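You operate a simulated robot arm through the tools that you are given. There is no shell and no other tool. Be economical: measure what you need, move in short steps, check, and stop when the job is done.

You run a simulated two-armed robot. Do the job below in one go: nothing can be reset, and whatever is moved stays where it is left.

## Task
Put the green rinse bottle from the corner counter on top of the pewter box and the orange rinse bottle on the labelled tile there. Put one of the stain jars from the counter under the bottles cabinet on the top of the brown mat. Do these in any order. Set down upright: rinse bottle, stain jar.

The check looks at the end state, three seconds after you hand in, the way a careful person would. Anything else that was tipped, shoved, dropped, spilled or broken makes it a failure.

## Robot
Two 6-joint arms with two-finger grippers on one trunk, on a base that drives. Base frame: it is fixed to the floor where the robot stands at the start and does not move with it; the origin is under the middle of the robot, x ahead of it, y to its left, z up; the surface under the hand at the start is at about z = 0.88. Units: m, rad, N and s.
The left shoulder is at the start at [0.03, 0.178, 1.113], the right one opposite. With the tool pointing down near the work surface each hand reaches from about 0.52 to 0.82 m from the robot's upright axis, wherever it stands, measured 20 degrees to its own side. Places, roughly: stain jar [0.5, 1.5, 1]; top of the brown mat (29x24 cm) [0.56, 2.54, 0.88]. Payload 2.54 kg a hand.
The tool frame of a hand sits at the grasp point between the pads (the TCP): z along the fingers, y along the line on which they close. The tips reach 0.03 m beyond it. The gripper opens to 0.116 m. The gripper's body begins 0.095 m behind the TCP.
Orientation is that of the tool frame in the base frame, as a unit quaternion [x, y, z, w]. With the fingers straight down and closing along the base's y, the tool's x points along the base's -x, its y along +y and its z along -z.

## Interface
- The arms move only by the tool move_arm. It takes "left_plan", "right_plan" or both (then of equal length, played together; a hand with none holds still); each is a list of rows, each an object (a shift or turn left out is 0, a gripper value left out holds the last) with "dp": the shift along the base's x, y, z in m, a list of three; "delta_rot": the turn, a rotation vector about the base's x, y, z in rad, a list of three. In form: [{"dp": [x, y, z], "delta_rot": [rx, ry, rz]}, ...]. A call has 1 to 20 rows; each row is the pose to reach, as a shift and turn from the pose commanded when the call began. "left_jaw" and "right_jaw" are, for a hand that has rows, the opening, from 0 (shut) to 1 (fully open), set as the call begins (left out, the last holds). Rows are played at 5 a second. More than 0.05 m and 0.15 rad between two rows, or a gripper value outside its range, and nothing of the call is played. A pose out of reach is approached as far as the arm can. The call stops where the force on the tool passes 40 N (or 10 N more than at its start, if that is more) or the arm is blocked; 0.2 s more then pass. The fingers move at their own pace (about 0.153 m/s each) and stop on an object; they squeeze with about 40 N. The grip force told is the motor's: it shows also when the fingers shut on nothing. Time passes only in rows, and 0.2 s behind the last, so rows that repeat a pose let the fingers close. It gives the time, the measured TCP pose, the force on the tool (base axes), the opening and the grip force at its end, in the units of the frame above (readings bear some noise), with the torque about the TCP (base axes, N m) and any sound that the robot's microphone picked up.
- Cameras (640 x 400 px; columns grow to the right, rows downward): "scene" is now at [0.0561, -0.0176, 1.8371]; the picture's right is [-0.11, -0.99, 0.00], its down [-0.76, 0.08, -0.64] and it looks along [0.64, -0.07, -0.77] (base axes); focal length 253 px, centre (320, 200). "left" rides on the left gripper at [0.069, 0.015, -0.122] in its tool frame; the picture's right is [-0.21, 0.98, 0.00], its down [-0.83, -0.18, -0.53] and it looks along [-0.52, -0.11, 0.85] (tool axes); focal length 251 px, centre (320, 200). "right" rides on the right gripper at [0.069, -0.015, -0.122] in its tool frame; the picture's right is [0.21, 0.98, 0.00], its down [-0.83, 0.18, -0.53] and it looks along [-0.52, 0.11, 0.85] (tool axes); focal length 251 px, centre (320, 200). There is no depth. A picture from a camera that has moved, and an enlarged one, comes with that camera's place and axes in the base frame and with its lens. The place of the scene camera against the robot may be out by one fixed shift of up to 0.025 m in any direction.
- snapshot(camera): a new picture of that camera. It takes no simulated time.
- move_column(by): slides the trunk up (or, below 0, down) by that many m; the arms and the scene camera ride with it, the base frame stays. It gives what a move gives, with no picture.
- steer(legs): drives the robot by 1 to 6 legs, each [ahead, left, turn to the left] in m, m and rad, along the robot's own axes; the way and the turn of a leg run together, so that a leg with both is an arc; at most 1.5 m and 3.142 rad a leg. The arms and the cameras ride along, it lands a little off, and it stops where it bumps. It gives what a move gives.
- pan_tilt(pan, tilt): turns the head with the scene camera to pan (to the left, within 2.496 rad either way) and tilt (down, from -0.506 to 1.204), counted from straight ahead of the robot. It gives what a move gives.
- zoom(camera, box): a new picture of the part [left, top, right, bottom] of that camera's present view, enlarged. It takes no simulated time.
- hand_in(): hands the job in; it is judged then, once.

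Work in short steps. Places have to be worked out from the pictures, the camera data and where the tool is seen: move nearer, look again, correct. Check each grasp and each placing, and mend what went wrong. You have 165 turns and 138 pictures in all, those below and enlarged ones among them. Open the grippers and draw the arms clear of the work before you hand the job in, unless the task says otherwise; then end with one line.

The tools are called by a JSON object that holds its "name" and its "arguments". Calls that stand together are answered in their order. move_arm: Moves the arms, as the interface text tells. Its arguments: {"type":"object","properties":{"left_plan":{"type":"array","items":{"type":"object","properties":{"dp":{"type":"array","items":{"type":"number"}},"delta_rot":{"type":"array","items":{"type":"number"}}}}},"left_jaw":{"type":"number"},"right_plan":{"type":"array","items":{"type":"object","properties":{"dp":{"type":"array","items":{"type":"number"}},"delta_rot":{"type":"array","items":{"type":"number"}}}}},"right_jaw":{"type":"number"}},"required":[]} The other tools are called the same way: move_column (by) slides the trunk up or down; steer (legs) drives the base; pan_tilt (pan, tilt) turns the head that bears the scene camera; snapshot (camera) takes a picture; zoom (camera, box) takes an enlarged picture of a part of a camera's view; hand_in () hands the job in.

At the start:

```text
clock: 0.0
left_eef_pos: [0.5598, 0.2035, 1.1984]
left_orientation: [0.001, 1.0, 0.002, 0.001]
left_contact_force: [-0.4, -0.2, 0.2]
left_ft_torque: [-0.01, 0.02, -0.02]
left_opening: 0.1161
left_gripper_force: 0.1
right_eef_pos: [0.5178, -0.307, 1.2423]
right_orientation: [0.0, 1.0, 0.0, 0.0]
right_contact_force: [-0.5, 1.3, 1.2]
right_ft_torque: [-0.02, 0.05, 0.02]
right_opening: 0.116
right_gripper_force: 0.1
trunk travel left (down, up): [-0.325, 0.215]
robot x, y, heading: [0.0001, 0.0015, -0.003]
head pan, tilt: [-0.106, 0.876]
```

scene: 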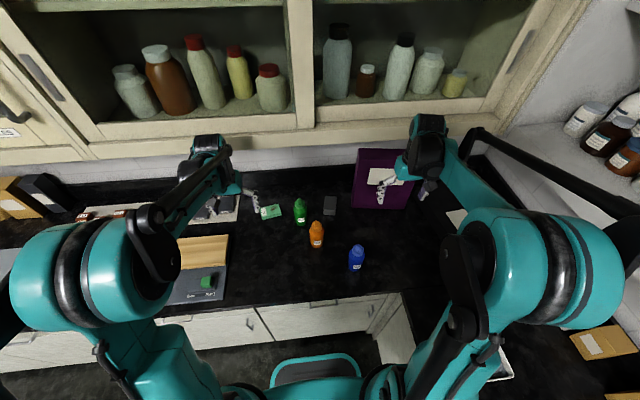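
right: 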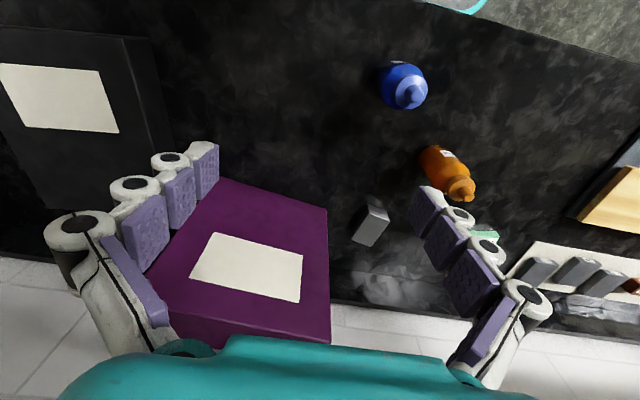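
left: 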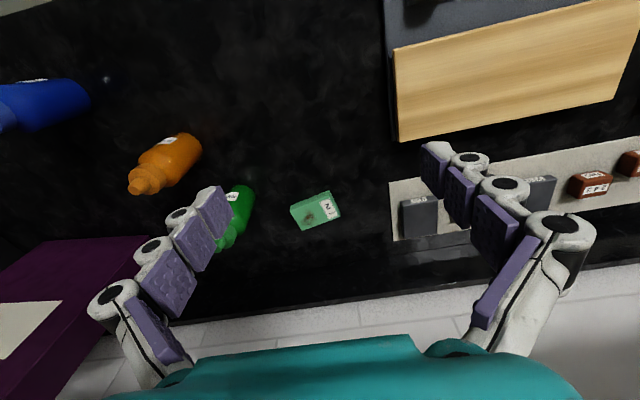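

I start by looking closer at the counter in front to identify the box and the labelled tile.

{"name": "zoom", "arguments": {"camera": "scene", "box": [160, 140, 440, 315]}}

{"name": "pan_tilt", "arguments": {"pan": 1.0, "tilt": 0.6}}

{"name": "snapshot", "arguments": {"camera": "scene"}}

{"name": "pan_tilt", "arguments": {"pan": -1.0, "tilt": 0.6}}

{"name": "snapshot", "arguments": {"camera": "scene"}}

```text
2.29 times, centred on (300, 228) of scene
camera zoom: at [0.0561, -0.0176, 1.8371], right [-0.11, -0.99, 0.0], down [-0.76, 0.08, -0.64], along [0.64, -0.07, -0.77], focal length 578 px, centre (366, 137)
```

zoom: 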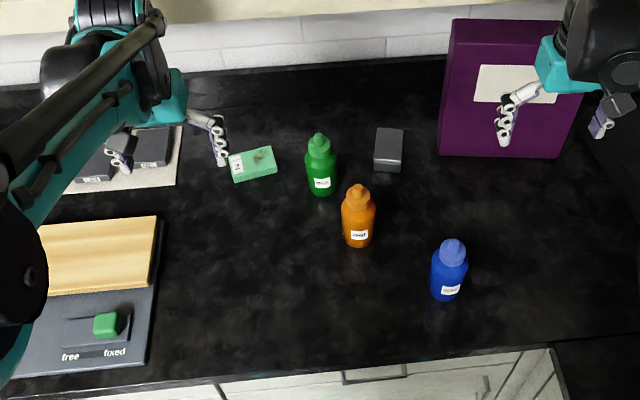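

```text
clock: 1.3
left_eef_pos: [0.5595, 0.2029, 1.1984]
left_orientation: [0.0, 1.0, 0.001, 0.0]
left_contact_force: [-0.6, -0.1, 0.9]
left_ft_torque: [0.04, 0.04, 0.04]
left_opening: 0.1159
left_gripper_force: 0.2
right_eef_pos: [0.5187, -0.3078, 1.2429]
right_orientation: [0.0, 1.0, 0.001, 0.0]
right_contact_force: [-0.4, -0.1, -0.8]
right_ft_torque: [0.0, 0.02, 0.03]
right_opening: 0.1161
right_gripper_force: 0.1
trunk travel left (down, up): [-0.325, 0.215]
robot x, y, heading: [0.0007, -0.0013, 0.001]
head pan, tilt: [1.0, 0.6]
```

```text
133 pictures are left
camera scene: at [0.0276, 0.0648, 1.86], right [0.84, -0.54, 0.0], down [-0.31, -0.48, -0.82], along [0.45, 0.69, -0.57], focal length 253 px, centre (320, 200)
```

scene: 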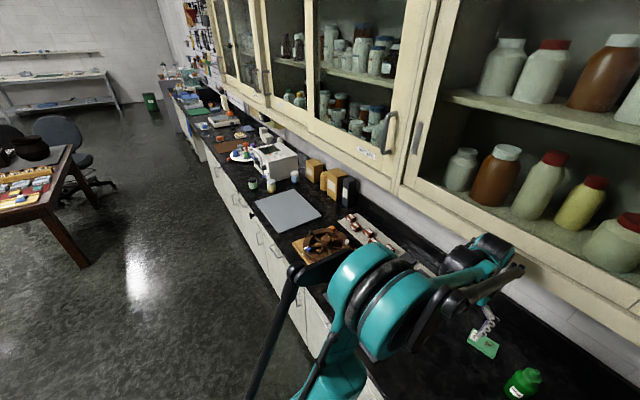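

```text
clock: 3.3
left_eef_pos: [0.5594, 0.2042, 1.1977]
left_orientation: [0.001, 1.0, 0.0, 0.001]
left_contact_force: [-0.5, 0.8, 0.5]
left_ft_torque: [-0.02, 0.0, 0.01]
left_opening: 0.1158
left_gripper_force: 0.1
right_eef_pos: [0.5193, -0.3083, 1.2432]
right_orientation: [0.0, 1.0, 0.0, -0.001]
right_contact_force: [-0.8, 0.1, 0.1]
right_ft_torque: [-0.02, 0.01, -0.03]
right_opening: 0.116
right_gripper_force: 0.1
trunk travel left (down, up): [-0.325, 0.215]
robot x, y, heading: [0.0013, -0.0033, 0.004]
head pan, tilt: [-1.0, 0.6]
```

```text
132 pictures are left
camera scene: at [0.0275, -0.0839, 1.86], right [-0.84, -0.54, 0.0], down [-0.31, 0.48, -0.82], along [0.45, -0.69, -0.57], focal length 253 px, centre (320, 200)
```

scene: 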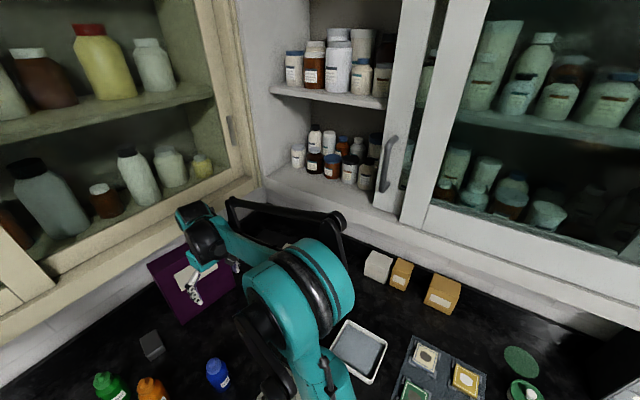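

The grey block near the bottles and the green tile marked "2" are candidates; I check other candidates on the right and on the left.

{"name": "zoom", "arguments": {"camera": "scene", "box": [320, 230, 560, 400]}}

{"name": "pan_tilt", "arguments": {"pan": -1.5, "tilt": 0.9}}

{"name": "snapshot", "arguments": {"camera": "scene"}}

{"name": "pan_tilt", "arguments": {"pan": 0.9, "tilt": 0.5}}

{"name": "zoom", "arguments": {"camera": "scene", "box": [160, 110, 400, 260]}}

{"name": "zoom", "arguments": {"camera": "left", "box": [180, 120, 640, 280]}}

```text
2.35 times, centred on (440, 315) of scene
camera zoom: at [0.0275, -0.0839, 1.86], right [-0.84, -0.54, 0.0], down [-0.31, 0.48, -0.82], along [0.45, -0.69, -0.57], focal length 595 px, centre (38, -71)
```

zoom: 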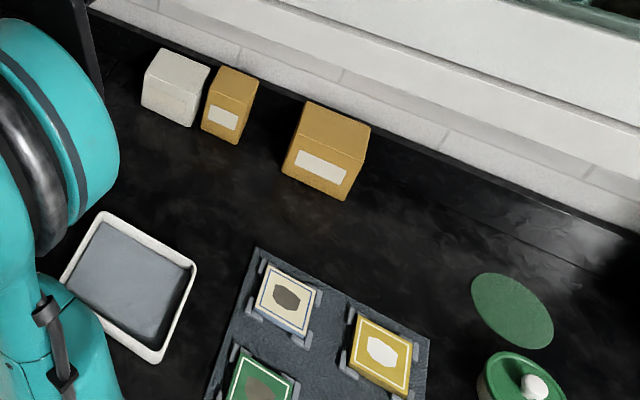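

```text
clock: 4.2
left_eef_pos: [0.5597, 0.204, 1.1988]
left_orientation: [-0.001, 1.0, 0.001, 0.001]
left_contact_force: [0.6, 0.8, 0.6]
left_ft_torque: [-0.01, -0.01, 0.01]
left_opening: 0.1161
left_gripper_force: 0.1
right_eef_pos: [0.5195, -0.3081, 1.243]
right_orientation: [0.0, 1.0, 0.001, 0.0]
right_contact_force: [-0.1, 0.3, 0.5]
right_ft_torque: [0.02, -0.01, 0.01]
right_opening: 0.1161
right_gripper_force: 0.1
trunk travel left (down, up): [-0.325, 0.215]
robot x, y, heading: [0.0044, -0.0, 0.002]
head pan, tilt: [-1.499, 0.901]
```

```text
130 pictures are left
camera scene: at [-0.0148, -0.0849, 1.8353], right [-1.0, -0.07, 0.0], down [-0.06, 0.78, -0.62], along [0.04, -0.62, -0.78], focal length 253 px, centre (320, 200)
```

scene: 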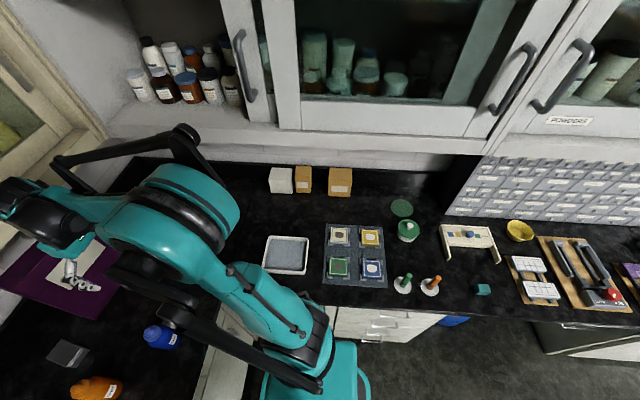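

```text
clock: 6.4
left_eef_pos: [0.5592, 0.2048, 1.1986]
left_orientation: [0.0, 1.0, 0.0, 0.0]
left_contact_force: [-0.1, -0.1, 0.4]
left_ft_torque: [-0.02, 0.01, 0.0]
left_opening: 0.1161
left_gripper_force: 0.1
right_eef_pos: [0.518, -0.3072, 1.2434]
right_orientation: [0.0, 1.0, 0.0, -0.001]
right_contact_force: [-0.1, 0.1, -0.3]
right_ft_torque: [0.02, -0.04, 0.01]
right_opening: 0.1161
right_gripper_force: 0.1
trunk travel left (down, up): [-0.325, 0.215]
robot x, y, heading: [0.0008, 0.0041, 0.004]
head pan, tilt: [0.901, 0.499]
```

```text
2.67 times, centred on (280, 185) of scene
camera zoom: at [0.0363, 0.0617, 1.8691], right [0.78, -0.62, 0.0], down [-0.3, -0.38, -0.88], along [0.55, 0.69, -0.48], focal length 674 px, centre (427, 240)
```

zoom: 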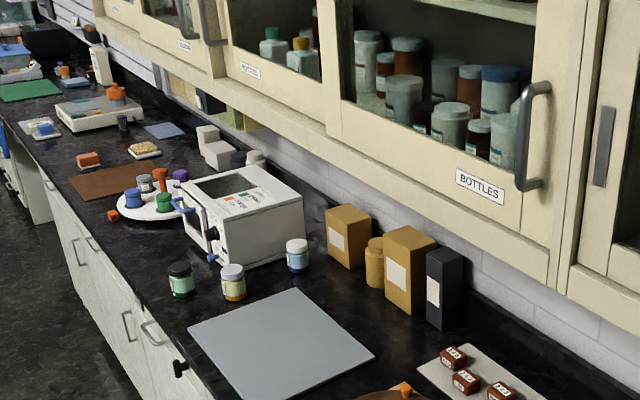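

```text
1.39 times, centred on (410, 200) of left
camera zoom: at [0.4901, 0.2193, 1.319], right [0.21, 0.98, 0.0], down [0.83, -0.18, 0.53], along [0.52, -0.11, -0.85], focal length 350 px, centre (195, 200)
```

zoom: 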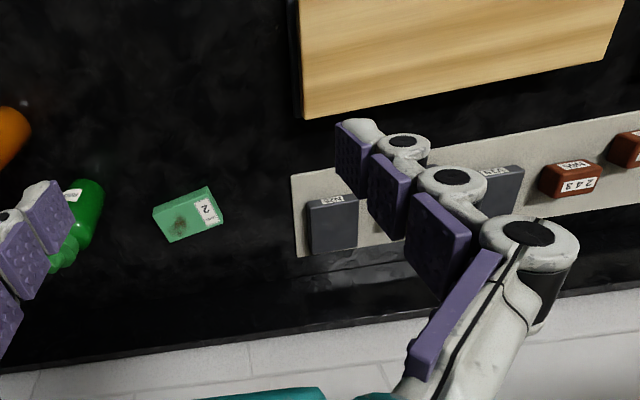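

The grey block near (0.76,-0.13) is the pewter box, the labelled green tile is near (0.80,0.13). I zoom the hand cameras on these items to measure.

{"name": "zoom", "arguments": {"camera": "right", "box": [320, 130, 500, 260]}}

{"name": "zoom", "arguments": {"camera": "left", "box": [100, 120, 360, 280]}}

```text
3.08 times, centred on (410, 195) of right
camera zoom: at [0.4499, -0.322, 1.3649], right [-0.21, 0.98, 0.0], down [0.83, 0.18, 0.53], along [0.52, 0.11, -0.85], focal length 774 px, centre (43, 215)
```

zoom: 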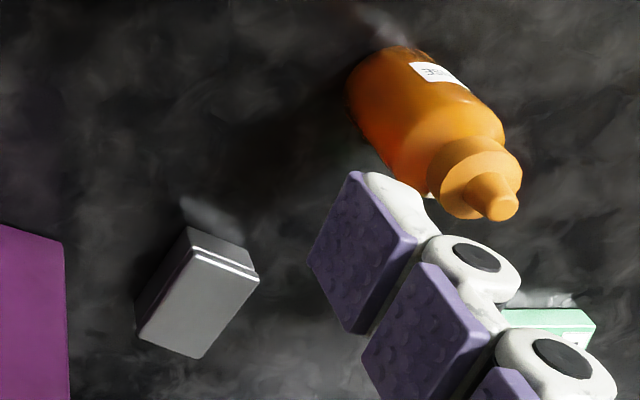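

```text
2.46 times, centred on (230, 200) of left
camera zoom: at [0.4901, 0.2193, 1.319], right [0.21, 0.98, 0.0], down [0.83, -0.18, 0.53], along [0.52, -0.11, -0.85], focal length 619 px, centre (542, 200)
```

zoom: 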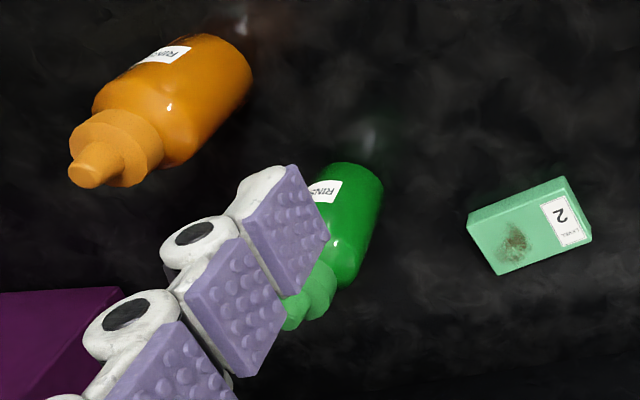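

Measurements: orange bottle ≈(0.60,-0.055), green ≈(0.72,0.012), both about 15 cm tall; tile ≈(0.777,0.149), box ≈(0.779,-0.137) top ≈0.92. I move the left hand above the orange bottle and look.

{"name": "move_arm", "arguments": {"left_plan": [{"dp": [0.007, -0.043, 0]}, {"dp": [0.014, -0.086, 0]}, {"dp": [0.021, -0.129, 0]}, {"dp": [0.028, -0.172, 0]}, {"dp": [0.034, -0.215, -0.01]}, {"dp": [0.04, -0.258, -0.03]}, {"dp": [0.04, -0.258, -0.03]}], "left_jaw": 1}}

{"name": "snapshot", "arguments": {"camera": "left"}}

{"name": "pan_tilt", "arguments": {"pan": 0, "tilt": 0.85}}

{"name": "snapshot", "arguments": {"camera": "scene"}}

```text
clock: 8.0
left_eef_pos: [0.6005, -0.0511, 1.1662]
left_orientation: [-0.001, 1.0, 0.0, 0.001]
left_contact_force: [-1.0, 0.7, 0.3]
left_ft_torque: [-0.01, 0.0, -0.01]
left_opening: 0.1159
left_gripper_force: 0.1
right_eef_pos: [0.5177, -0.307, 1.2436]
right_orientation: [0.0, 1.0, -0.001, 0.001]
right_contact_force: [0.4, -0.2, 0.1]
right_ft_torque: [-0.02, -0.05, -0.01]
right_opening: 0.116
right_gripper_force: 0.1
trunk travel left (down, up): [-0.325, 0.215]
robot x, y, heading: [0.0036, 0.0035, -0.0]
head pan, tilt: [0.901, 0.499]
```

```text
125 pictures are left
camera left: at [0.5307, -0.0354, 1.2869], right [0.21, 0.98, 0.0], down [0.83, -0.18, 0.54], along [0.52, -0.11, -0.84], focal length 251 px, centre (320, 200)
```

left: 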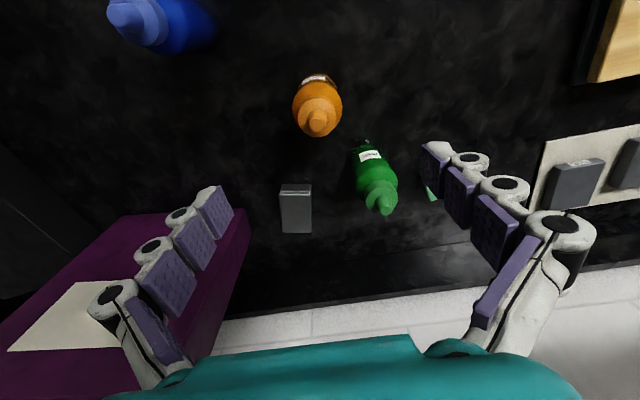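

```text
clock: 9.2
left_eef_pos: [0.6004, -0.0523, 1.1647]
left_orientation: [-0.001, 1.0, 0.001, 0.001]
left_contact_force: [0.0, 0.1, 0.5]
left_ft_torque: [0.0, 0.01, -0.01]
left_opening: 0.116
left_gripper_force: 0.1
right_eef_pos: [0.5185, -0.308, 1.2427]
right_orientation: [0.0, 1.0, 0.0, -0.001]
right_contact_force: [-0.7, -0.9, 0.1]
right_ft_torque: [-0.03, 0.0, -0.02]
right_opening: 0.1158
right_gripper_force: 0.1
trunk travel left (down, up): [-0.325, 0.215]
robot x, y, heading: [0.001, 0.0018, 0.0]
head pan, tilt: [0.0, 0.85]
```

```text
124 pictures are left
camera scene: at [0.0581, -0.0097, 1.8391], right [0.0, -1.0, 0.0], down [-0.75, 0.0, -0.66], along [0.66, 0.0, -0.75], focal length 253 px, centre (320, 200)
```

scene: 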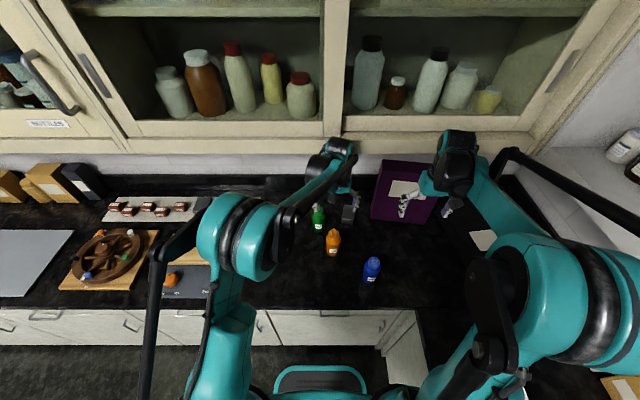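

The bottle is under the hand at ≈(0.596,-0.053). I go down to grasp height 0.955.

{"name": "move_arm", "arguments": {"left_plan": [{"dp": [-0.003, -0.002, -0.045]}, {"dp": [-0.003, -0.002, -0.09]}, {"dp": [-0.003, -0.002, -0.135]}, {"dp": [-0.003, -0.002, -0.175]}, {"dp": [-0.003, -0.002, -0.212]}, {"dp": [-0.003, -0.002, -0.212]}]}}

{"name": "snapshot", "arguments": {"camera": "left"}}

```text
clock: 10.6
left_eef_pos: [0.5965, -0.0583, 0.9538]
left_orientation: [0.0, 1.0, 0.002, 0.0]
left_contact_force: [0.4, -0.1, -0.3]
left_ft_torque: [0.0, -0.03, -0.01]
left_opening: 0.1162
left_gripper_force: 0.1
right_eef_pos: [0.5178, -0.3075, 1.2429]
right_orientation: [0.001, 1.0, 0.0, 0.0]
right_contact_force: [-0.8, -0.3, 0.6]
right_ft_torque: [-0.01, 0.01, -0.01]
right_opening: 0.1162
right_gripper_force: 0.0
trunk travel left (down, up): [-0.325, 0.215]
robot x, y, heading: [0.0011, -0.0042, -0.003]
head pan, tilt: [0.0, 0.85]
```

```text
123 pictures are left
camera left: at [0.5264, -0.0431, 1.0751], right [0.21, 0.98, 0.0], down [0.83, -0.18, 0.53], along [0.52, -0.11, -0.84], focal length 251 px, centre (320, 200)
```

left: 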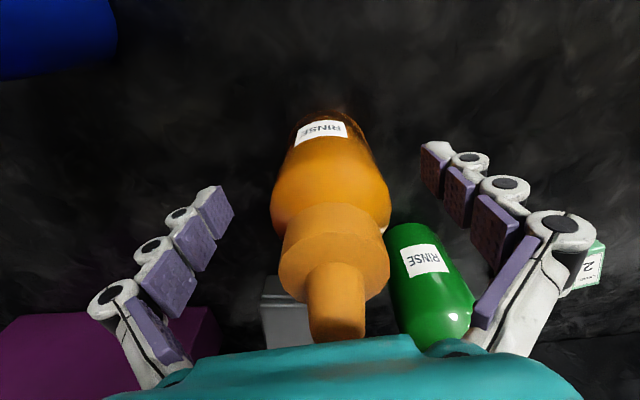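

The bottle sits between the pads. I close on it.

{"name": "move_arm", "arguments": {"left_plan": [{"dp": [0, 0, 0]}, {"dp": [0, 0, 0]}, {"dp": [0, 0, 0]}, {"dp": [0, 0, 0]}], "left_jaw": 0}}

{"name": "snapshot", "arguments": {"camera": "left"}}

```text
clock: 11.6
left_eef_pos: [0.596, -0.0578, 0.9546]
left_orientation: [0.0, 1.0, 0.001, 0.002]
left_contact_force: [1.3, 1.7, 2.4]
left_ft_torque: [0.01, -0.04, 0.03]
left_opening: 0.0604
left_gripper_force: 39.9
right_eef_pos: [0.5192, -0.3075, 1.2429]
right_orientation: [0.001, 1.0, 0.0, 0.0]
right_contact_force: [-0.8, 0.1, 0.9]
right_ft_torque: [0.01, 0.02, -0.01]
right_opening: 0.1159
right_gripper_force: 0.1
trunk travel left (down, up): [-0.325, 0.215]
robot x, y, heading: [-0.0007, 0.003, -0.001]
head pan, tilt: [0.0, 0.85]
```

```text
122 pictures are left
camera left: at [0.5268, -0.0427, 1.0753], right [0.21, 0.98, 0.0], down [0.83, -0.18, 0.53], along [0.52, -0.11, -0.85], focal length 251 px, centre (320, 200)
```

left: 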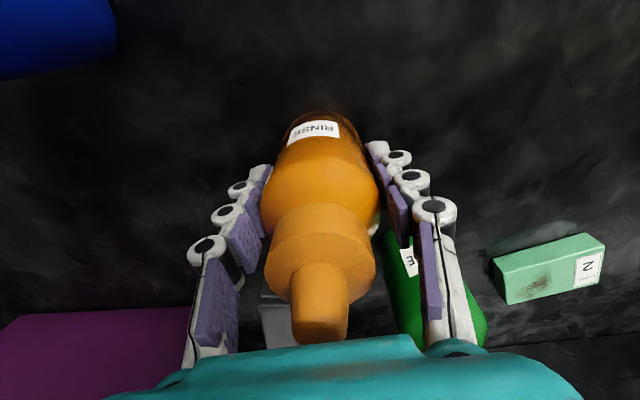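

Gripped at 6 cm wide. I lift, then go left and over the tile, staying clear of the green bottle.

{"name": "move_arm", "arguments": {"left_plan": [{"dp": [0, 0, 0.04]}, {"dp": [0, 0, 0.08]}, {"dp": [0, 0.045, 0.1]}, {"dp": [0, 0.09, 0.1]}, {"dp": [0, 0.135, 0.1]}, {"dp": [0, 0.18, 0.1]}, {"dp": [0, 0.205, 0.1]}, {"dp": [0.04, 0.207, 0.1]}, {"dp": [0.08, 0.207, 0.1]}, {"dp": [0.12, 0.207, 0.1]}, {"dp": [0.12, 0.207, 0.1]}]}}

{"name": "snapshot", "arguments": {"camera": "left"}}

{"name": "snapshot", "arguments": {"camera": "scene"}}

```text
clock: 14.0
left_eef_pos: [0.7164, 0.1491, 1.0554]
left_orientation: [0.001, 1.0, 0.001, 0.001]
left_contact_force: [0.3, 0.4, -2.2]
left_ft_torque: [-0.01, 0.01, -0.02]
left_opening: 0.0602
left_gripper_force: 39.8
right_eef_pos: [0.5177, -0.3082, 1.245]
right_orientation: [0.0, 1.0, 0.0, 0.0]
right_contact_force: [-0.4, 0.4, -1.1]
right_ft_torque: [0.02, -0.03, -0.03]
right_opening: 0.1162
right_gripper_force: 0.1
trunk travel left (down, up): [-0.325, 0.215]
robot x, y, heading: [-0.003, -0.0041, -0.005]
head pan, tilt: [0.0, 0.85]
```

```text
121 pictures are left
camera left: at [0.6466, 0.1639, 1.1769], right [0.21, 0.98, 0.0], down [0.83, -0.18, 0.53], along [0.52, -0.11, -0.84], focal length 251 px, centre (320, 200)
```

left: 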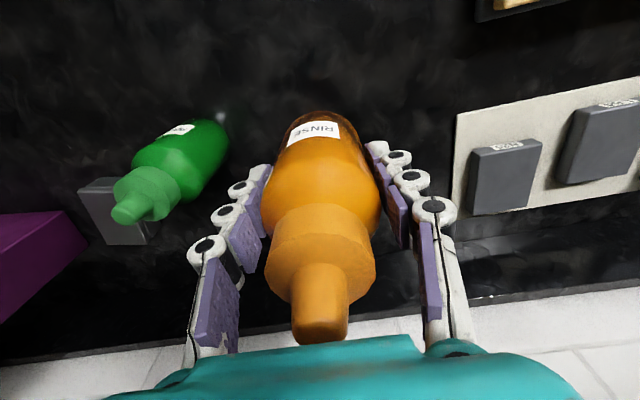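

```text
120 pictures are left
camera scene: at [0.0569, -0.0094, 1.8392], right [0.0, -1.0, 0.0], down [-0.75, 0.0, -0.66], along [0.66, 0.0, -0.75], focal length 253 px, centre (320, 200)
```

scene: 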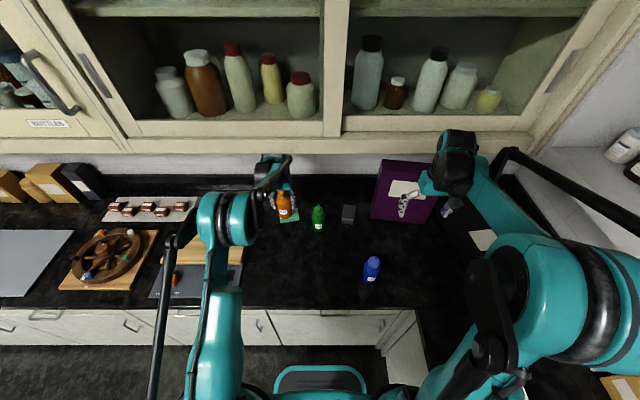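

Holding steady; the tile should be at (0.778,0.148). I move over it and check from the scene camera.

{"name": "move_arm", "arguments": {"left_plan": [{"dp": [0.03, -0.001, 0]}, {"dp": [0.06, -0.001, -0.03]}, {"dp": [0.061, -0.001, -0.05]}, {"dp": [0.061, -0.001, -0.05]}]}}

{"name": "zoom", "arguments": {"camera": "scene", "box": [230, 150, 370, 240]}}

{"name": "snapshot", "arguments": {"camera": "right"}}

```text
clock: 15.0
left_eef_pos: [0.7776, 0.1484, 1.0076]
left_orientation: [0.0, 1.0, 0.001, 0.001]
left_contact_force: [-1.5, -0.8, -2.3]
left_ft_torque: [0.03, -0.04, 0.04]
left_opening: 0.0602
left_gripper_force: 40.1
right_eef_pos: [0.516, -0.3082, 1.2438]
right_orientation: [0.0, 1.0, 0.0, 0.001]
right_contact_force: [-0.9, -0.1, 0.0]
right_ft_torque: [0.0, -0.08, -0.02]
right_opening: 0.1159
right_gripper_force: 0.0
trunk travel left (down, up): [-0.325, 0.215]
robot x, y, heading: [-0.0027, -0.0026, -0.002]
head pan, tilt: [0.0, 0.85]
```

```text
4.44 times, centred on (300, 195) of scene
camera zoom: at [0.0538, -0.0097, 1.8393], right [0.0, -1.0, 0.0], down [-0.75, 0.0, -0.66], along [0.66, 0.0, -0.75], focal length 1123 px, centre (409, 222)
```

zoom: 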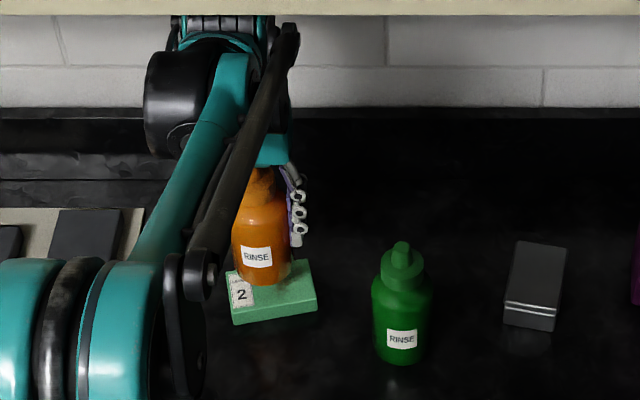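

```text
118 pictures are left
camera right: at [0.4466, -0.3222, 1.366], right [-0.21, 0.98, 0.0], down [0.82, 0.18, 0.54], along [0.52, 0.11, -0.84], focal length 251 px, centre (320, 200)
```

right: 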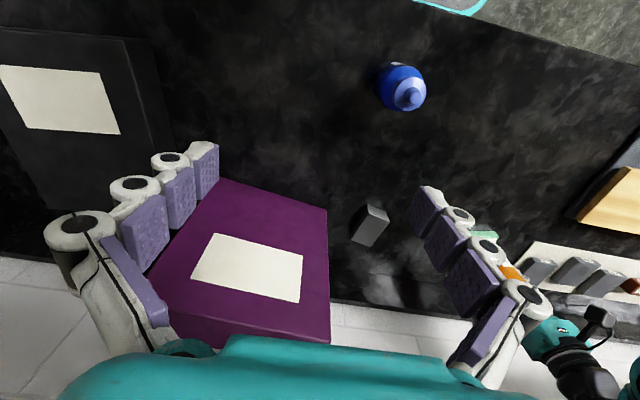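

Comparison in the same picture puts the tile centre ≈(0.780,0.145); I correct slightly and lower towards contact.

{"name": "move_arm", "arguments": {"left_plan": [{"dp": [0.002, -0.003, -0.015]}, {"dp": [0.002, -0.003, -0.028]}, {"dp": [0.002, -0.003, -0.032]}, {"dp": [0.002, -0.003, -0.034]}]}}

{"name": "zoom", "arguments": {"camera": "scene", "box": [250, 180, 330, 230]}}

```text
clock: 16.0
left_eef_pos: [0.7794, 0.1464, 0.9731]
left_orientation: [-0.001, 1.0, 0.0, 0.002]
left_contact_force: [8.9, 0.8, 31.0]
left_ft_torque: [0.01, -0.39, 0.1]
left_opening: 0.0607
left_gripper_force: 40.0
right_eef_pos: [0.5167, -0.3074, 1.2437]
right_orientation: [0.0, 1.0, 0.0, 0.001]
right_contact_force: [0.3, 0.4, 0.4]
right_ft_torque: [-0.02, 0.0, -0.01]
right_opening: 0.1159
right_gripper_force: 0.0
trunk travel left (down, up): [-0.325, 0.215]
robot x, y, heading: [-0.002, 0.0011, -0.001]
head pan, tilt: [0.0, 0.85]
```

```text
8.00 times, centred on (290, 205) of scene
camera zoom: at [0.0551, -0.0102, 1.8395], right [0.0, -1.0, 0.0], down [-0.75, 0.0, -0.66], along [0.66, 0.0, -0.75], focal length 2022 px, centre (560, 160)
```

zoom: 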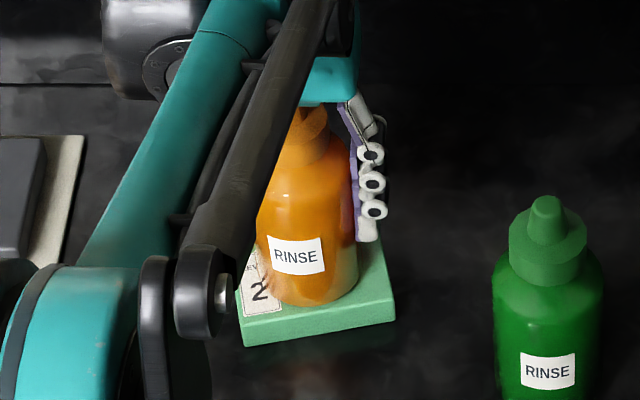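

Contact at 31 N, standing centred on the tile. I ease off 2 mm, open, and rise.

{"name": "move_arm", "arguments": {"left_plan": [{"dp": [0, 0, 0.002]}, {"dp": [0, 0, 0.002]}]}}

{"name": "move_arm", "arguments": {"left_plan": [{"dp": [0, 0, 0]}, {"dp": [0, 0, 0]}, {"dp": [0, 0, 0]}, {"dp": [0, 0, 0.03]}, {"dp": [0, 0, 0.07]}, {"dp": [0, 0, 0.11]}, {"dp": [0, 0, 0.14]}, {"dp": [-0.045, 0, 0.16]}, {"dp": [-0.09, 0.02, 0.18]}, {"dp": [-0.13, 0.05, 0.2]}, {"dp": [-0.17, 0.08, 0.22]}], "left_jaw": 1}}

{"name": "snapshot", "arguments": {"camera": "scene"}}

{"name": "snapshot", "arguments": {"camera": "left"}}

```text
clock: 16.6
left_eef_pos: [0.778, 0.1453, 0.9728]
left_orientation: [0.0, 1.0, 0.001, 0.001]
left_contact_force: [6.9, -1.5, 16.4]
left_ft_torque: [-0.04, -0.32, -0.01]
left_opening: 0.0602
left_gripper_force: 40.2
right_eef_pos: [0.5181, -0.3088, 1.2429]
right_orientation: [0.0, 1.0, 0.0, 0.0]
right_contact_force: [0.6, -0.3, -0.1]
right_ft_torque: [-0.02, 0.01, 0.02]
right_opening: 0.116
right_gripper_force: 0.1
trunk travel left (down, up): [-0.325, 0.215]
robot x, y, heading: [-0.0036, -0.0002, -0.003]
head pan, tilt: [0.0, 0.85]
```

```text
refused: row 9 steps farther than a row can; nothing moved
```

```text
116 pictures are left
camera scene: at [0.0565, -0.0102, 1.8391], right [0.0, -1.0, 0.0], down [-0.75, 0.0, -0.66], along [0.66, 0.0, -0.75], focal length 253 px, centre (320, 200)
```

scene: 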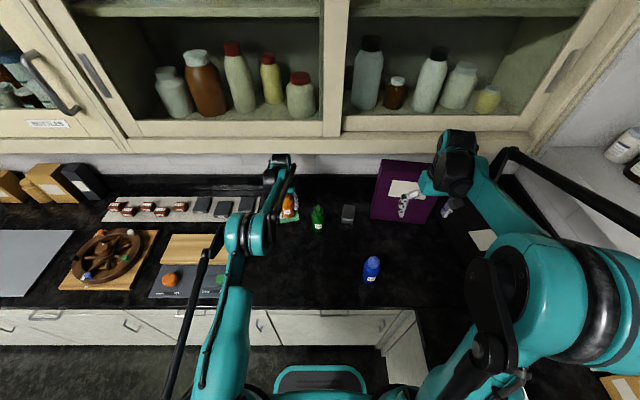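

```text
115 pictures are left
camera left: at [0.7092, 0.1612, 1.0948], right [0.21, 0.98, 0.0], down [0.82, -0.18, 0.54], along [0.52, -0.11, -0.84], focal length 251 px, centre (320, 200)
```

left: 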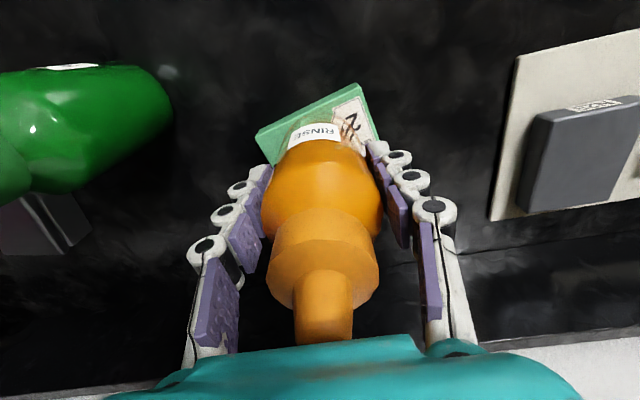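

Still 16 N of push; I release with shorter steps, rise 0.11 m and draw back.

{"name": "move_arm", "arguments": {"left_plan": [{"dp": [0, 0, 0.002]}, {"dp": [0, 0, 0.002]}, {"dp": [0, 0, 0.002]}, {"dp": [0, 0, 0.03]}, {"dp": [0, 0, 0.07]}, {"dp": [0, 0, 0.11]}, {"dp": [-0.035, 0, 0.12]}, {"dp": [-0.07, 0, 0.14]}, {"dp": [-0.105, 0.02, 0.16]}, {"dp": [-0.14, 0.04, 0.18]}, {"dp": [-0.17, 0.06, 0.2]}, {"dp": [-0.2, 0.08, 0.22]}], "left_jaw": 1}}

{"name": "zoom", "arguments": {"camera": "scene", "box": [230, 150, 390, 250]}}

{"name": "snapshot", "arguments": {"camera": "left"}}

```text
clock: 18.2
left_eef_pos: [0.7261, 0.1457, 1.0582]
left_orientation: [0.002, 1.0, 0.001, 0.005]
left_contact_force: [-2.7, 0.2, 1.4]
left_ft_torque: [-0.02, -0.29, -0.02]
left_opening: 0.116
left_gripper_force: 0.0
right_eef_pos: [0.5099, -0.3094, 1.2508]
right_orientation: [0.0, 1.0, 0.0, 0.003]
right_contact_force: [-3.2, 0.0, 2.1]
right_ft_torque: [0.02, -0.34, 0.01]
right_opening: 0.1159
right_gripper_force: 0.0
trunk travel left (down, up): [-0.325, 0.215]
robot x, y, heading: [0.0014, -0.0019, -0.002]
head pan, tilt: [0.0, 0.85]
stopped in row 8 (left hand): the arm was blocked; the commanded pose is now the measured one
```

```text
4.00 times, centred on (310, 200) of scene
camera zoom: at [0.0452, -0.01, 1.843], right [0.0, -1.0, 0.0], down [-0.75, 0.0, -0.67], along [0.67, 0.0, -0.75], focal length 1011 px, centre (360, 200)
```

zoom: 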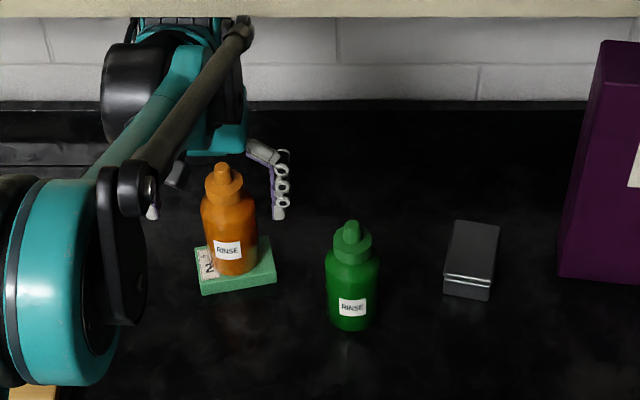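

```text
113 pictures are left
camera left: at [0.6551, 0.1621, 1.1794], right [0.22, 0.98, 0.0], down [0.82, -0.18, 0.54], along [0.53, -0.12, -0.84], focal length 251 px, centre (320, 200)
```

left: 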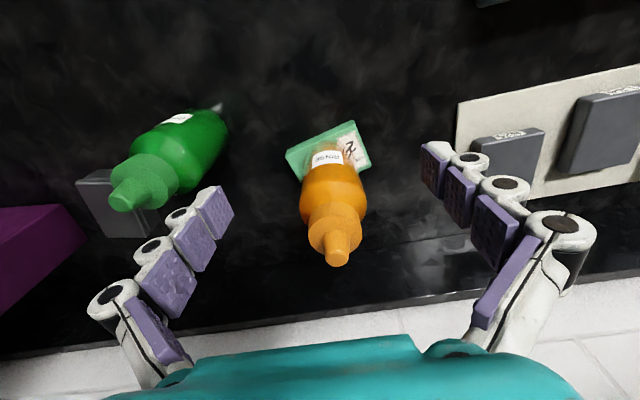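

The orange bottle stands on the tile; the wrist met the cabinet underside as it rose, with no harm visible. I draw straight back at slightly lower height before rising.

{"name": "move_arm", "arguments": {"left_plan": [{"dp": [-0.02, 0, -0.005]}, {"dp": [-0.06, 0.0, -0.005]}, {"dp": [-0.1, 0.0, 0]}, {"dp": [-0.14, 0.0, 0]}, {"dp": [-0.17, 0.03, 0.03]}, {"dp": [-0.18, 0.06, 0.06]}, {"dp": [-0.18, 0.07, 0.1]}, {"dp": [-0.18, 0.07, 0.13]}, {"dp": [-0.18, 0.07, 0.13]}]}}

{"name": "snapshot", "arguments": {"camera": "scene"}}

{"name": "snapshot", "arguments": {"camera": "left"}}

```text
refused: row 5 steps farther than a row can; nothing moved
```

```text
112 pictures are left
camera scene: at [0.0452, -0.01, 1.843], right [0.0, -1.0, 0.0], down [-0.75, 0.0, -0.67], along [0.67, 0.0, -0.75], focal length 253 px, centre (320, 200)
```

scene: 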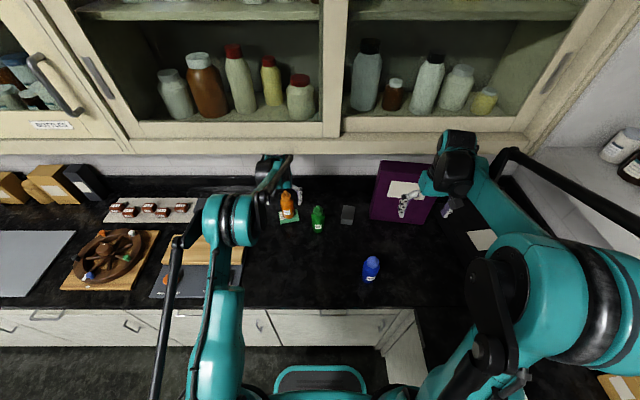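

```text
111 pictures are left
camera left: at [0.6551, 0.1621, 1.1794], right [0.22, 0.98, 0.0], down [0.82, -0.18, 0.54], along [0.53, -0.12, -0.84], focal length 251 px, centre (320, 200)
```

left: 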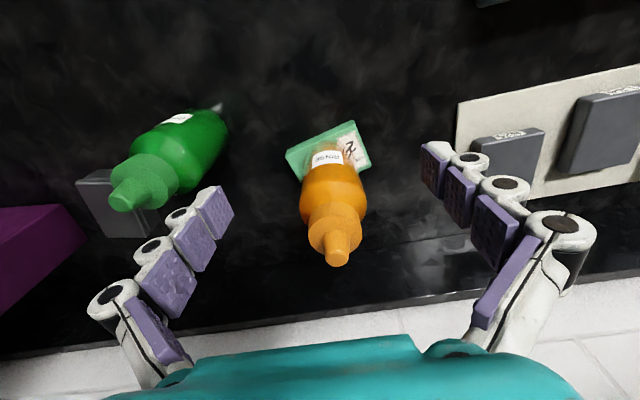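

Step sizes were too large; I repeat with smaller ones.

{"name": "move_arm", "arguments": {"left_plan": [{"dp": [-0.02, 0, -0.005]}, {"dp": [-0.06, 0.0, -0.005]}, {"dp": [-0.1, 0.0, 0]}, {"dp": [-0.14, 0.0, 0]}, {"dp": [-0.16, 0.025, 0.025]}, {"dp": [-0.18, 0.05, 0.055]}, {"dp": [-0.18, 0.07, 0.09]}, {"dp": [-0.18, 0.07, 0.13]}, {"dp": [-0.18, 0.07, 0.13]}]}}

{"name": "snapshot", "arguments": {"camera": "left"}}

```text
clock: 20.2
left_eef_pos: [0.5571, 0.2166, 1.1746]
left_orientation: [0.002, 1.0, 0.001, 0.0]
left_contact_force: [1.1, 0.2, -0.2]
left_ft_torque: [0.01, 0.04, -0.02]
left_opening: 0.1156
left_gripper_force: 0.0
right_eef_pos: [0.5196, -0.3073, 1.242]
right_orientation: [0.001, 1.0, 0.0, 0.0]
right_contact_force: [-0.8, -0.1, 0.5]
right_ft_torque: [-0.01, 0.0, -0.03]
right_opening: 0.1157
right_gripper_force: 0.0
trunk travel left (down, up): [-0.325, 0.215]
robot x, y, heading: [0.0025, -0.0007, 0.001]
head pan, tilt: [0.0, 0.85]
```

```text
110 pictures are left
camera left: at [0.4876, 0.2322, 1.2962], right [0.22, 0.98, 0.0], down [0.82, -0.18, 0.53], along [0.52, -0.12, -0.85], focal length 251 px, centre (320, 200)
```

left: 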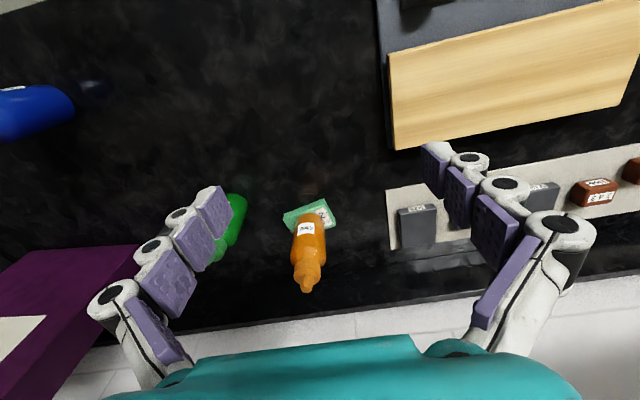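

Orange is good. Now the right hand goes for the green bottle: since the cabinet limits height at far reach, I come down in front of it and advance with the fingers straddling it; left hand moves aside.

{"name": "move_arm", "arguments": {"left_plan": [{"dp": [0, 0.03, 0.0]}, {"dp": [0, 0.06, 0.0]}, {"dp": [0, 0.09, 0.0]}, {"dp": [0, 0.12, 0.0]}, {"dp": [0, 0.12, 0.0]}, {"dp": [0, 0.12, 0.0]}, {"dp": [0, 0.12, 0.0]}, {"dp": [0, 0.12, 0.0]}, {"dp": [0, 0.12, 0.0]}], "right_plan": [{"dp": [0, 0.04, -0.02]}, {"dp": [0.005, 0.08, -0.04]}, {"dp": [0.01, 0.12, -0.04]}, {"dp": [0.015, 0.16, -0.04]}, {"dp": [0.02, 0.2, -0.04]}, {"dp": [0.025, 0.24, -0.04]}, {"dp": [0.03, 0.28, -0.05]}, {"dp": [0.035, 0.318, -0.07]}, {"dp": [0.035, 0.318, -0.07]}], "right_jaw": 1}}

{"name": "snapshot", "arguments": {"camera": "right"}}

```text
clock: 22.2
left_eef_pos: [0.5534, 0.3389, 1.1775]
left_orientation: [0.002, 1.0, 0.001, 0.001]
left_contact_force: [0.9, -0.1, 1.0]
left_ft_torque: [0.01, -0.02, -0.05]
left_opening: 0.1161
left_gripper_force: 0.0
right_eef_pos: [0.5479, 0.0074, 1.1704]
right_orientation: [0.001, 1.0, 0.0, 0.0]
right_contact_force: [0.5, -1.3, 0.0]
right_ft_torque: [0.03, -0.01, 0.02]
right_opening: 0.1158
right_gripper_force: 0.0
trunk travel left (down, up): [-0.325, 0.215]
robot x, y, heading: [-0.005, -0.0008, -0.003]
head pan, tilt: [0.0, 0.85]
```

```text
109 pictures are left
camera right: at [0.48, -0.0067, 1.292], right [-0.21, 0.98, 0.0], down [0.83, 0.18, 0.53], along [0.52, 0.11, -0.85], focal length 251 px, centre (320, 200)
```

right: 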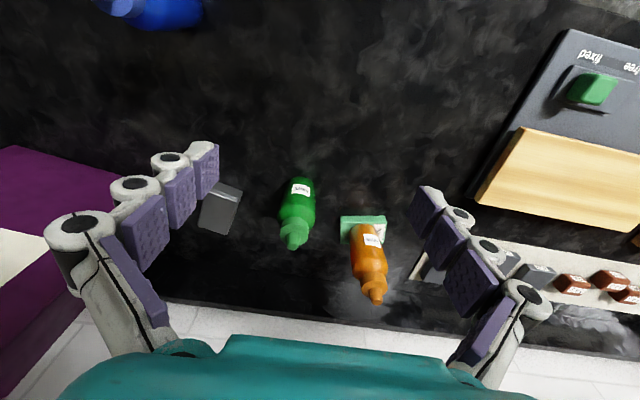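

Green is at ≈(0.716,0.008), in line with the hand. I descend in front of it, then part way forward.

{"name": "move_arm", "arguments": {"right_plan": [{"dp": [0, 0, -0.045]}, {"dp": [0, 0, -0.09]}, {"dp": [0, 0, -0.135]}, {"dp": [0, 0, -0.18]}, {"dp": [0, 0, -0.216]}, {"dp": [0.04, 0.0, -0.216]}, {"dp": [0.08, 0, -0.216]}, {"dp": [0.08, 0, -0.216]}]}}

{"name": "snapshot", "arguments": {"camera": "right"}}

```text
clock: 24.1
left_eef_pos: [0.5527, 0.3396, 1.1786]
left_orientation: [0.001, 1.0, 0.0, 0.001]
left_contact_force: [-0.8, 0.2, -0.5]
left_ft_torque: [0.04, -0.02, -0.01]
left_opening: 0.1165
left_gripper_force: 0.1
right_eef_pos: [0.6335, 0.0101, 0.9582]
right_orientation: [0.001, 1.0, 0.0, 0.0]
right_contact_force: [-0.6, 0.4, 0.9]
right_ft_torque: [-0.03, -0.01, 0.01]
right_opening: 0.1159
right_gripper_force: 0.1
trunk travel left (down, up): [-0.325, 0.215]
robot x, y, heading: [-0.0, -0.0007, -0.0]
head pan, tilt: [0.0, 0.85]
```

```text
108 pictures are left
camera right: at [0.5647, -0.0044, 1.0797], right [-0.21, 0.98, 0.0], down [0.83, 0.18, 0.53], along [0.52, 0.11, -0.85], focal length 251 px, centre (320, 200)
```

right: 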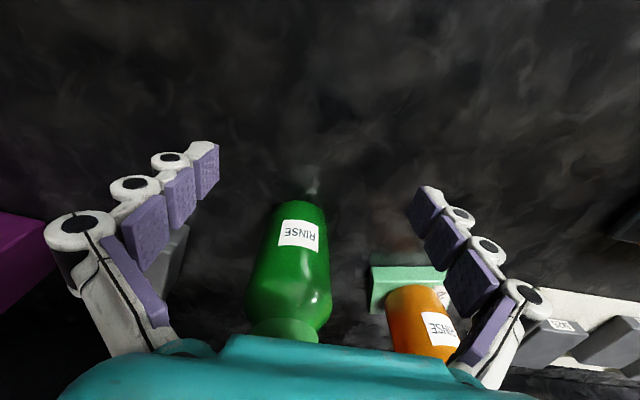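

Centred in y; base centre ≈(0.721,0.007). I advance to it and close.

{"name": "move_arm", "arguments": {"right_plan": [{"dp": [0.04, -0.001, -0.002]}, {"dp": [0.08, -0.001, -0.002]}, {"dp": [0.086, -0.001, -0.002]}, {"dp": [0.086, -0.001, -0.002]}]}}

{"name": "snapshot", "arguments": {"camera": "right"}}

{"name": "move_arm", "arguments": {"right_plan": [{"dp": [0, 0, 0]}, {"dp": [0, 0, 0]}, {"dp": [0, 0, 0]}, {"dp": [0, 0, 0]}], "right_jaw": 0}}

{"name": "snapshot", "arguments": {"camera": "right"}}

```text
clock: 25.1
left_eef_pos: [0.5547, 0.3383, 1.1767]
left_orientation: [0.002, 1.0, 0.001, 0.0]
left_contact_force: [0.7, -0.4, 0.4]
left_ft_torque: [0.01, 0.0, -0.01]
left_opening: 0.1159
left_gripper_force: 0.1
right_eef_pos: [0.7199, 0.0066, 0.9556]
right_orientation: [0.001, 1.0, -0.001, 0.0]
right_contact_force: [-0.2, 0.1, 0.7]
right_ft_torque: [0.0, -0.02, -0.02]
right_opening: 0.116
right_gripper_force: 0.0
trunk travel left (down, up): [-0.325, 0.215]
robot x, y, heading: [0.0011, 0.0027, 0.0]
head pan, tilt: [0.0, 0.85]
```

```text
107 pictures are left
camera right: at [0.6507, -0.0067, 1.0783], right [-0.21, 0.98, 0.0], down [0.83, 0.18, 0.53], along [0.52, 0.11, -0.85], focal length 251 px, centre (320, 200)
```

right: 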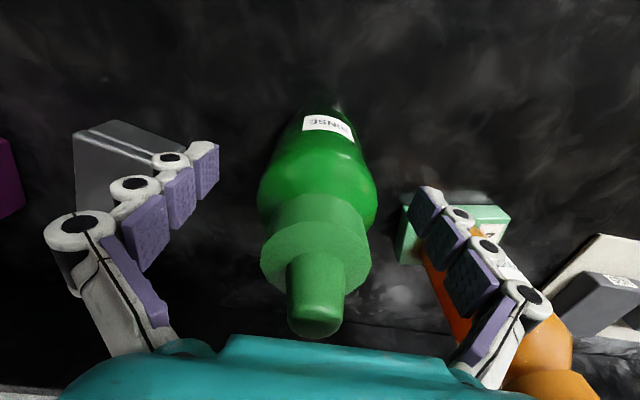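

```text
clock: 26.1
left_eef_pos: [0.5534, 0.3392, 1.1772]
left_orientation: [0.001, 1.0, 0.001, 0.0]
left_contact_force: [-0.8, 0.4, 0.8]
left_ft_torque: [0.01, 0.0, 0.01]
left_opening: 0.1159
left_gripper_force: 0.1
right_eef_pos: [0.7192, 0.0061, 0.957]
right_orientation: [0.0, 1.0, 0.0, 0.002]
right_contact_force: [3.7, -1.1, 9.7]
right_ft_torque: [-0.27, -0.13, 0.06]
right_opening: 0.0601
right_gripper_force: 39.9
trunk travel left (down, up): [-0.325, 0.215]
robot x, y, heading: [0.0015, -0.0005, -0.0]
head pan, tilt: [0.0, 0.85]
```

```text
106 pictures are left
camera right: at [0.65, -0.0068, 1.079], right [-0.21, 0.98, 0.0], down [0.83, 0.18, 0.53], along [0.52, 0.11, -0.85], focal length 251 px, centre (320, 200)
```

right: 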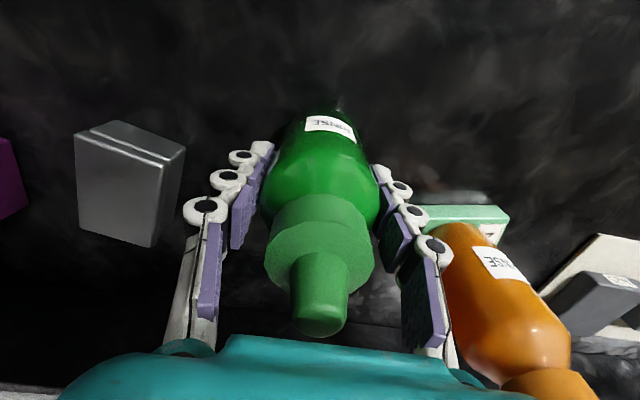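

Gripped at 6 cm. I zoom to measure the box top from this nearer view before moving.

{"name": "zoom", "arguments": {"camera": "right", "box": [40, 90, 240, 270]}}

```text
2.22 times, centred on (140, 180) of right
camera zoom: at [0.65, -0.0068, 1.079], right [-0.21, 0.98, 0.0], down [0.83, 0.18, 0.53], along [0.52, 0.11, -0.85], focal length 559 px, centre (720, 244)
```

zoom: 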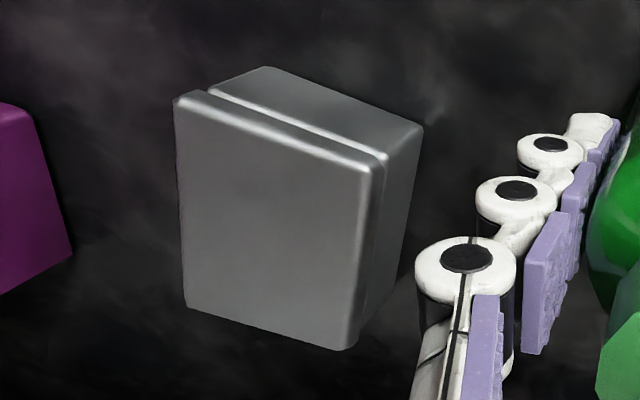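

Box top centre ≈(0.782,-0.138), top z≈0.912, so TCP should end near 0.988. I lift only 0.065 m (cabinet above) and carry the bottle over the box.

{"name": "move_arm", "arguments": {"right_plan": [{"dp": [0, 0, 0.035]}, {"dp": [0, 0, 0.065]}, {"dp": [0.01, -0.035, 0.065]}, {"dp": [0.025, -0.07, 0.065]}, {"dp": [0.04, -0.105, 0.065]}, {"dp": [0.055, -0.135, 0.065]}, {"dp": [0.06, -0.144, 0.065]}, {"dp": [0.06, -0.144, 0.065]}]}}

{"name": "zoom", "arguments": {"camera": "scene", "box": [270, 150, 430, 250]}}

{"name": "snapshot", "arguments": {"camera": "right"}}

```text
clock: 27.9
left_eef_pos: [0.555, 0.3394, 1.1768]
left_orientation: [0.001, 1.0, 0.0, 0.0]
left_contact_force: [0.1, 0.2, 0.4]
left_ft_torque: [-0.02, -0.02, -0.03]
left_opening: 0.116
left_gripper_force: 0.2
right_eef_pos: [0.7801, -0.1364, 1.0181]
right_orientation: [0.001, 1.0, 0.001, 0.0]
right_contact_force: [-1.1, -0.2, -2.2]
right_ft_torque: [-0.02, 0.0, 0.0]
right_opening: 0.0601
right_gripper_force: 40.1
trunk travel left (down, up): [-0.325, 0.215]
robot x, y, heading: [0.004, -0.0056, -0.003]
head pan, tilt: [0.0, 0.85]
```

```text
4.00 times, centred on (350, 200) of scene
camera zoom: at [0.0593, -0.0102, 1.8391], right [0.0, -1.0, 0.0], down [-0.75, 0.0, -0.66], along [0.66, 0.0, -0.75], focal length 1011 px, centre (200, 200)
```

zoom: 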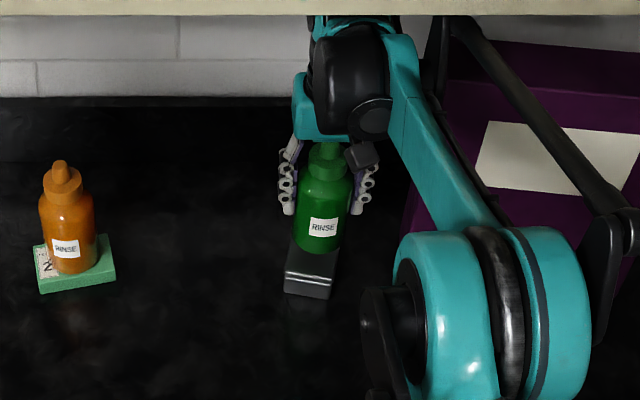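

```text
103 pictures are left
camera right: at [0.7112, -0.1508, 1.1407], right [-0.21, 0.98, 0.0], down [0.83, 0.18, 0.53], along [0.52, 0.11, -0.85], focal length 251 px, centre (320, 200)
```

right: 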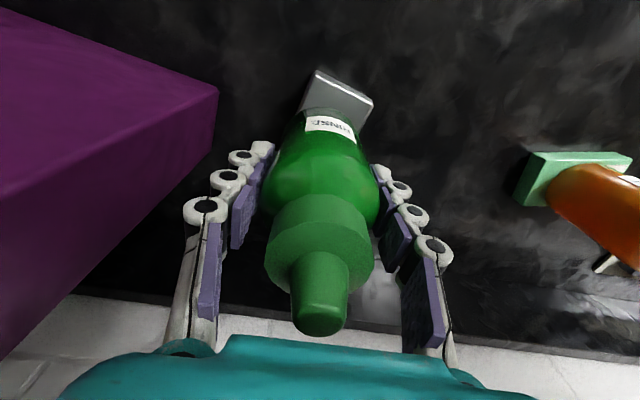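

Alignment looks right (box ≈(0.781,-0.134)). I lower gently toward contact.

{"name": "move_arm", "arguments": {"right_plan": [{"dp": [-0.001, 0.002, -0.01]}, {"dp": [-0.001, 0.002, -0.02]}, {"dp": [-0.001, 0.002, -0.026]}, {"dp": [-0.001, 0.002, -0.028]}]}}

{"name": "zoom", "arguments": {"camera": "scene", "box": [310, 170, 390, 230]}}

```text
clock: 28.9
left_eef_pos: [0.5513, 0.3385, 1.1787]
left_orientation: [0.001, 1.0, 0.001, 0.002]
left_contact_force: [0.3, 0.3, -0.3]
left_ft_torque: [0.04, 0.01, 0.01]
left_opening: 0.116
left_gripper_force: 0.1
right_eef_pos: [0.7762, -0.1339, 0.9946]
right_orientation: [0.0, 1.0, 0.0, 0.0]
right_contact_force: [0.8, -3.9, 31.6]
right_ft_torque: [-0.12, 0.06, 0.01]
right_opening: 0.0606
right_gripper_force: 39.5
trunk travel left (down, up): [-0.325, 0.215]
robot x, y, heading: [-0.0014, -0.0019, -0.0]
head pan, tilt: [0.0, 0.85]
```

```text
6.67 times, centred on (350, 200) of scene
camera zoom: at [0.0537, -0.0099, 1.8395], right [0.0, -1.0, 0.0], down [-0.75, 0.0, -0.66], along [0.66, 0.0, -0.75], focal length 1685 px, centre (120, 200)
```

zoom: 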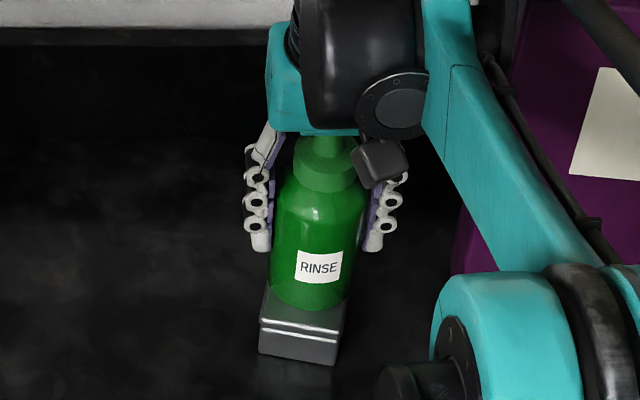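

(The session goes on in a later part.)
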